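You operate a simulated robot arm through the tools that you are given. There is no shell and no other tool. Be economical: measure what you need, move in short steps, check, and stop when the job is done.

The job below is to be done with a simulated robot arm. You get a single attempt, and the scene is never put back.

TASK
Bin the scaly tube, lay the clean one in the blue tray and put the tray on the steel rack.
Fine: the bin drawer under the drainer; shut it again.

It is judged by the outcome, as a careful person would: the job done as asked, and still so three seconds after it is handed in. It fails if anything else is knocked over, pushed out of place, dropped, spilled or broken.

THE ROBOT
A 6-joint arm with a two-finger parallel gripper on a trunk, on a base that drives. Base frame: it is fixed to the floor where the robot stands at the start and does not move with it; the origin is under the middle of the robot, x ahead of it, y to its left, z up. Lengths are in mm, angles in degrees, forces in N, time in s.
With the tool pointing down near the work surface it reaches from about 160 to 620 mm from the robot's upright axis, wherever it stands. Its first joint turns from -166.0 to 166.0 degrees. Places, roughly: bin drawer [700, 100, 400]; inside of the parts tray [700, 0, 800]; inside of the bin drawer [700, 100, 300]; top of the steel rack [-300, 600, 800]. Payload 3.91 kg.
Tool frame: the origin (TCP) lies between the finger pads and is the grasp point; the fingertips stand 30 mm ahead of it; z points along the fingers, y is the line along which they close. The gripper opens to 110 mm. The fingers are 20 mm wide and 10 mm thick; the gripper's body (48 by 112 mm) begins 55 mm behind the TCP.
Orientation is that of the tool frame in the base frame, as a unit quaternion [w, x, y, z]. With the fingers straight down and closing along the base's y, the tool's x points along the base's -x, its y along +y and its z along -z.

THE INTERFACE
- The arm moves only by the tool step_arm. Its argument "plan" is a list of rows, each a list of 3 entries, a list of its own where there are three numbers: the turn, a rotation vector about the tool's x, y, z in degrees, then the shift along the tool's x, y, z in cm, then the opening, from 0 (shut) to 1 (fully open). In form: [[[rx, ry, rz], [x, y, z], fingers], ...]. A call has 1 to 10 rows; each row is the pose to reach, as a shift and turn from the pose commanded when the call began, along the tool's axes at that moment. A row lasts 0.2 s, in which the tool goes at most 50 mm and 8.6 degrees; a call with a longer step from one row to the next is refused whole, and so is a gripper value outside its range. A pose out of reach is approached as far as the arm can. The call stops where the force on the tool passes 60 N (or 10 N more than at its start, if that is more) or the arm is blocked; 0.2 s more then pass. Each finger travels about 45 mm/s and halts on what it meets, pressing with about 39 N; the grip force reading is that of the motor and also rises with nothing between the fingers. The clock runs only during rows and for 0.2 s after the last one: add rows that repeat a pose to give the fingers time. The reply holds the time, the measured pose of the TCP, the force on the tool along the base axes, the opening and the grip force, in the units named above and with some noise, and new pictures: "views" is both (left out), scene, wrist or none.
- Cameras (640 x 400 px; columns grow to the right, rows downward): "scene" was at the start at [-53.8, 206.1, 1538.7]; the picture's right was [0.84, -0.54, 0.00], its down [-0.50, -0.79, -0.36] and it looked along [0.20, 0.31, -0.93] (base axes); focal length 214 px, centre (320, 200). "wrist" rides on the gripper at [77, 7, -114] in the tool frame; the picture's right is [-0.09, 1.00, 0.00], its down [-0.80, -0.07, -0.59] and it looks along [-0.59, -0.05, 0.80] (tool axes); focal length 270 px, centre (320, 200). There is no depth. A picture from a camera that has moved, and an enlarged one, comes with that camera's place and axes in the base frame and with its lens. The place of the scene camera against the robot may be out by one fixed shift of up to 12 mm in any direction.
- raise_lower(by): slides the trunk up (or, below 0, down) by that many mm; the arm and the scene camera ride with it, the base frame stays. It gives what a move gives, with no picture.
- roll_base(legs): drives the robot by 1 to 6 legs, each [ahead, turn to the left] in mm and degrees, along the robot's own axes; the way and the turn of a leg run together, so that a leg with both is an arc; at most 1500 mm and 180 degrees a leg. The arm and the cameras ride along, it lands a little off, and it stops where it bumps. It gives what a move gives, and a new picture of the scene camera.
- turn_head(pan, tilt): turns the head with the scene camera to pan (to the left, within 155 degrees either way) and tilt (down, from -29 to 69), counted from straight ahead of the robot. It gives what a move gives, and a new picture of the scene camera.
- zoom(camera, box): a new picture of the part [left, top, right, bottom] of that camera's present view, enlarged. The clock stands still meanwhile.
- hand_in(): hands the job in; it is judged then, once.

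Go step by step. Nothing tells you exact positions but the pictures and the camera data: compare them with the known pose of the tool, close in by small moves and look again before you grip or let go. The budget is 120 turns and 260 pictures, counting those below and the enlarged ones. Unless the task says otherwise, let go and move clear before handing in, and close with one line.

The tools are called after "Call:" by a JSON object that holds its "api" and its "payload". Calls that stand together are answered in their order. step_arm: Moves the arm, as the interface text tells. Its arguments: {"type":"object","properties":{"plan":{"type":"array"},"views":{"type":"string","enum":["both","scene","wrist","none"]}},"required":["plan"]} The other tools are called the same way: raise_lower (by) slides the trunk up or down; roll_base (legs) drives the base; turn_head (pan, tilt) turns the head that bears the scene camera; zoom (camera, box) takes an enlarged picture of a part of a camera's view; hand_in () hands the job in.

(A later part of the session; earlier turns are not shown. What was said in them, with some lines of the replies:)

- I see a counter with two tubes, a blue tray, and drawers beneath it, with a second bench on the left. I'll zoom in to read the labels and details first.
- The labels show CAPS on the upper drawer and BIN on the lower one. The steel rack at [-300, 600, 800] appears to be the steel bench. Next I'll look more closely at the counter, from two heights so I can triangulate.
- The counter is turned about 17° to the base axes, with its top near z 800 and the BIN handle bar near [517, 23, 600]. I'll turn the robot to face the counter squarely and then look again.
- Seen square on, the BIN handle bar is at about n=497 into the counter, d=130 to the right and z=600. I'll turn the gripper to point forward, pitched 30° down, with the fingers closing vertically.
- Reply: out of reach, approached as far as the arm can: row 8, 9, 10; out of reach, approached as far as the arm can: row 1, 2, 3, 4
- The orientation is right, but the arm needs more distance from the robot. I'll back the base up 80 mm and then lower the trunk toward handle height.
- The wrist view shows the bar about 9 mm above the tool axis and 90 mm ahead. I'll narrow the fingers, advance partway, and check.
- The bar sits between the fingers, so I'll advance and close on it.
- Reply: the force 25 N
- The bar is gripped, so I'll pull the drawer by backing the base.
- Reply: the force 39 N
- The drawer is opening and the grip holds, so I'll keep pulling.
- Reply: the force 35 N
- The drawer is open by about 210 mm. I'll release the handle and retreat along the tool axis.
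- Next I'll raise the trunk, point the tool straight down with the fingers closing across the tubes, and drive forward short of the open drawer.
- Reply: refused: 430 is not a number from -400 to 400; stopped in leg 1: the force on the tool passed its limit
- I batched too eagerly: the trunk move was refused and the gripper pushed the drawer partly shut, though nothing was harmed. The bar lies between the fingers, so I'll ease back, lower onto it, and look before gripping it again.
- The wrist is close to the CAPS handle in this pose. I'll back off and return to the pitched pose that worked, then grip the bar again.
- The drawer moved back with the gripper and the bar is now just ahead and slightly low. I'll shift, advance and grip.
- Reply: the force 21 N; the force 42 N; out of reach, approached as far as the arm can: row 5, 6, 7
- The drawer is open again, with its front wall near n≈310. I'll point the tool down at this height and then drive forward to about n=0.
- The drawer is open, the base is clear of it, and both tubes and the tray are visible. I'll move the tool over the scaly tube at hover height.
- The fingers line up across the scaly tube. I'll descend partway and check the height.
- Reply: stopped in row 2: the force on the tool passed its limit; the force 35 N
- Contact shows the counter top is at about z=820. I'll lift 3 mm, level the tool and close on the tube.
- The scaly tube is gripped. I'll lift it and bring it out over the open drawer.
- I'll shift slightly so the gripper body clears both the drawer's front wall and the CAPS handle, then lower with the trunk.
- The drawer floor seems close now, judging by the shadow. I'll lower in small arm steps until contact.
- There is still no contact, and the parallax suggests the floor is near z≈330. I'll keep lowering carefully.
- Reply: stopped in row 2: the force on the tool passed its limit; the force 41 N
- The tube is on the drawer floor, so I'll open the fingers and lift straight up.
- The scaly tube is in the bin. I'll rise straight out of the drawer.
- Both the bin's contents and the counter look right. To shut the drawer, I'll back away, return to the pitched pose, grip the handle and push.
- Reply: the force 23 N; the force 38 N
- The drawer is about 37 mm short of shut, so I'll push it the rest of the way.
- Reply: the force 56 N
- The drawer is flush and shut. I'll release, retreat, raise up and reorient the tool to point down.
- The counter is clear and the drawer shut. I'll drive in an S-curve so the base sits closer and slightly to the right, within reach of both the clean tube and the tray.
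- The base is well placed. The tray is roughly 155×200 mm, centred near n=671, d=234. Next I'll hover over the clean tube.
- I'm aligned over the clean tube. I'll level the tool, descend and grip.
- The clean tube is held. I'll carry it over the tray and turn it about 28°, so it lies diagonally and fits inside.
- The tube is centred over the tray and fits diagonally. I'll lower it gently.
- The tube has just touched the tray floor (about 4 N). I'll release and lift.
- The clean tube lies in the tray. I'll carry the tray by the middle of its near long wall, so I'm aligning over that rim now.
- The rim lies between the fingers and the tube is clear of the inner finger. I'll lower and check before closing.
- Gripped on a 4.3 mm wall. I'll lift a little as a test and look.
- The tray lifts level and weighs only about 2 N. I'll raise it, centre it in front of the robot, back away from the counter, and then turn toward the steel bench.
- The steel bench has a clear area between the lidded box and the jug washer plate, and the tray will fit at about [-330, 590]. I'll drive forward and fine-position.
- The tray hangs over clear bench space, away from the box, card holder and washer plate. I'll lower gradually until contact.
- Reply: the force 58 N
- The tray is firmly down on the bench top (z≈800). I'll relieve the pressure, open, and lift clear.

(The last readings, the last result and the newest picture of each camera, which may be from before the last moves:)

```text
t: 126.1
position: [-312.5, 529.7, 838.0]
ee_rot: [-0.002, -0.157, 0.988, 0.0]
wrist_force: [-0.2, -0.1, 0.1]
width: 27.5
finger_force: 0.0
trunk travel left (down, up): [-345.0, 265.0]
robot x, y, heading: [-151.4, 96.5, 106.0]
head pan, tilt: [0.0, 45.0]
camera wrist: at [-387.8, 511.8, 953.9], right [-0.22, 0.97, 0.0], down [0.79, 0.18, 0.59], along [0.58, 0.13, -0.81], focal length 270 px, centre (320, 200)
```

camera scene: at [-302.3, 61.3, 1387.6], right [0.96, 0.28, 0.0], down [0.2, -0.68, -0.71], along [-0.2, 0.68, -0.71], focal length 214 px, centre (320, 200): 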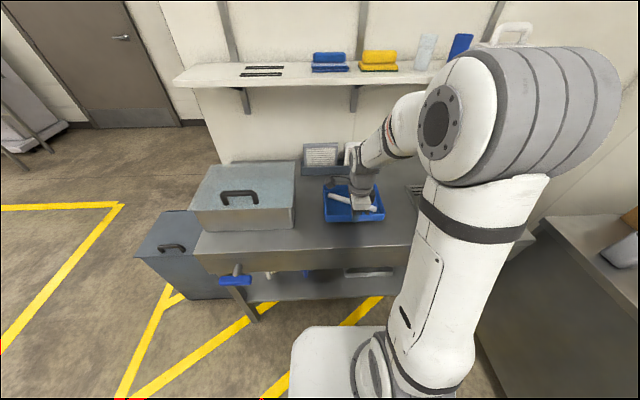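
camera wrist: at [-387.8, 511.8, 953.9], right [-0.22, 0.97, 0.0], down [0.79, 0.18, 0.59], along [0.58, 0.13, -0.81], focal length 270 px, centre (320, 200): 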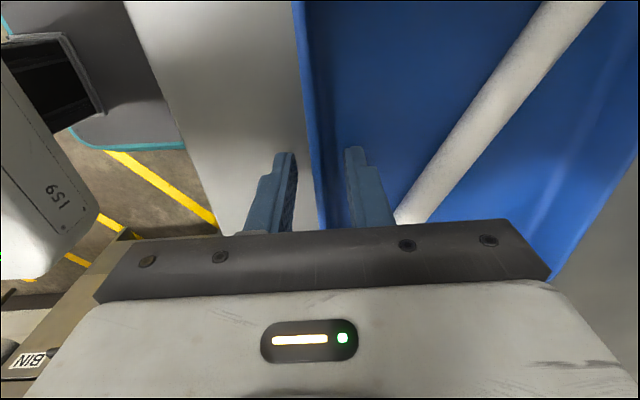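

Call:
{"api": "step_arm", "payload": {"plan": [[[0, 0, 0], [0, 0, -2.5], 0.25], [[0, 0, 0], [0, 0, -6], 0.25], [[0, 0, 0], [0, 0, -10], 0.25], [[0, 0, 0], [0, 0, -14], 0.25], [[0, 0, 0], [0, -4, -16], 0.25], [[0, 0, 0], [0, -7, -16], 0.25], [[0, 0, 0], [0, -7, -16], 0.25]], "views": "both"}}

Call:
{"api": "roll_base", "payload": {"legs": [[-150, 0]]}}

Call:
{"api": "zoom", "payload": {"camera": "scene", "box": [200, 100, 480, 275]}}

Call:
{"api": "turn_head", "payload": {"pan": -85, "tilt": 45}}

```text
t: 127.7
position: [-289.8, 462.6, 1001.1]
ee_rot: [-0.003, -0.156, 0.988, 0.0]
wrist_force: [0.4, 0.2, -0.4]
width: 27.7
finger_force: 0.1
trunk travel left (down, up): [-345.0, 265.0]
robot x, y, heading: [-150.1, 95.1, 105.9]
head pan, tilt: [0.0, 45.0]
camera scene: at [-302.2, 60.9, 1387.6], right [0.96, 0.28, 0.0], down [0.2, -0.68, -0.71], along [-0.2, 0.68, -0.71], focal length 214 px, centre (320, 200)
camera wrist: at [-364.3, 445.5, 1115.3], right [-0.23, 0.97, 0.0], down [0.79, 0.18, 0.59], along [0.58, 0.13, -0.81], focal length 270 px, centre (320, 200)
```

scene: 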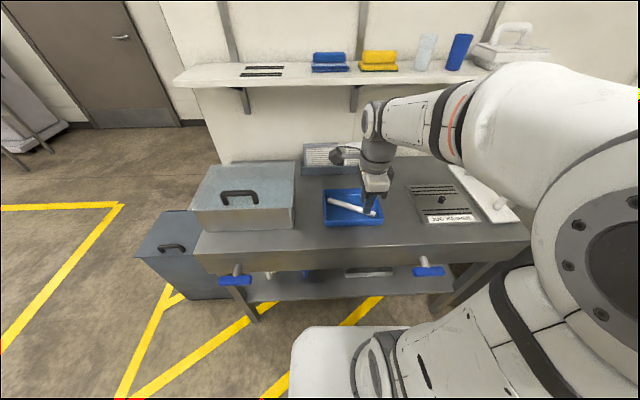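
wrist: 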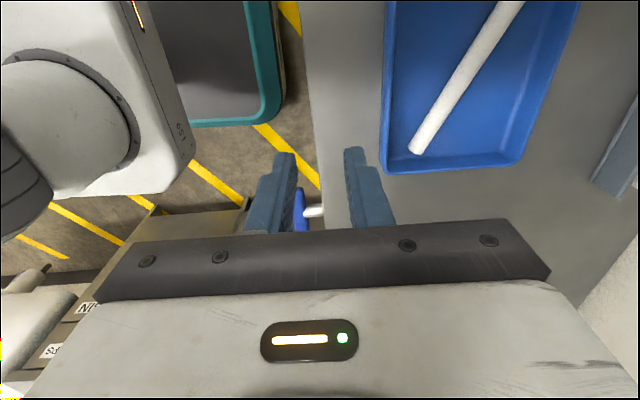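

```text
t: 129.1
position: [-246.5, 316.9, 1000.4]
ee_rot: [-0.003, -0.155, 0.988, -0.001]
wrist_force: [-0.7, -0.7, 0.5]
width: 27.7
finger_force: 0.0
trunk travel left (down, up): [-345.0, 265.0]
robot x, y, heading: [-109.0, -50.9, 106.1]
head pan, tilt: [0.0, 45.0]
camera scene: at [-260.0, -85.6, 1387.6], right [0.96, 0.28, 0.0], down [0.2, -0.68, -0.71], along [-0.2, 0.68, -0.71], focal length 214 px, centre (320, 200)
```

scene: 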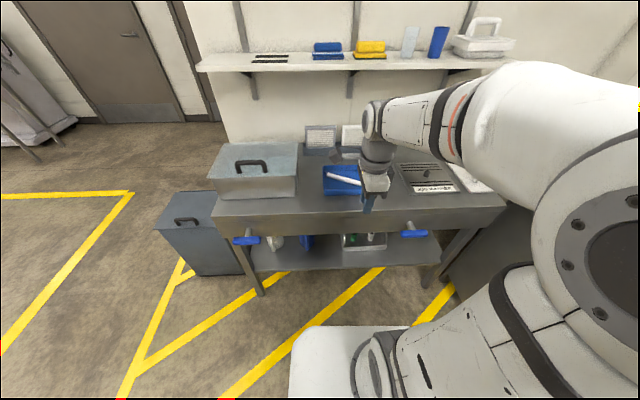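

```text
2.29 times, centred on (340, 188) of scene
camera zoom: at [-260.0, -85.6, 1387.6], right [0.96, 0.28, 0.0], down [0.2, -0.68, -0.71], along [-0.2, 0.68, -0.71], focal length 490 px, centre (274, 229)
```

zoom: 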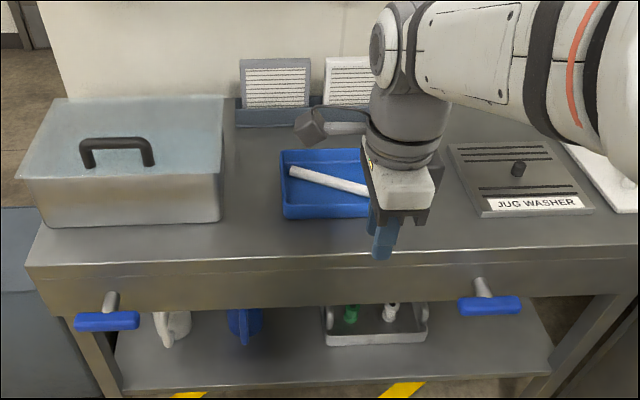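

```text
t: 130.7
position: [-246.6, 316.5, 1000.3]
ee_rot: [-0.002, -0.156, 0.988, -0.001]
wrist_force: [1.0, -0.1, 0.5]
width: 27.6
finger_force: 0.0
trunk travel left (down, up): [-345.0, 265.0]
robot x, y, heading: [-108.6, -53.4, 106.0]
head pan, tilt: [-85.0, 45.0]
camera scene: at [-161.7, -134.5, 1387.6], right [0.36, -0.93, 0.0], down [-0.66, -0.25, -0.71], along [0.66, 0.25, -0.71], focal length 214 px, centre (320, 200)
```

scene: 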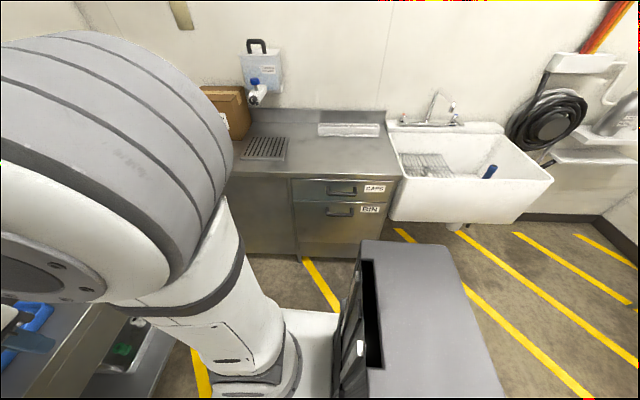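

Call:
{"api": "zoom", "payload": {"camera": "scene", "box": [270, 150, 420, 270]}}

```text
3.33 times, centred on (345, 210) of scene
camera zoom: at [-161.7, -134.5, 1387.6], right [0.36, -0.93, 0.0], down [-0.66, -0.25, -0.71], along [0.66, 0.25, -0.71], focal length 715 px, centre (237, 167)
```

zoom: 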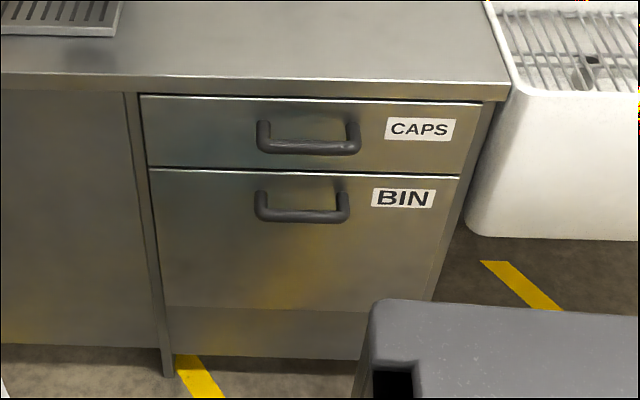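

The BIN drawer is shut flush, and the tray with the clean tube stands on the steel rack. The gripper is empty and clear, so I'm handing in.

Call:
{"api": "hand_in", "payload": {}}

```text
The job is handed in.
```

The scaly tube is in the shut BIN drawer, and the clean tube is in the blue tray on top of the steel rack, which I took to be the steel bench at the given spot.
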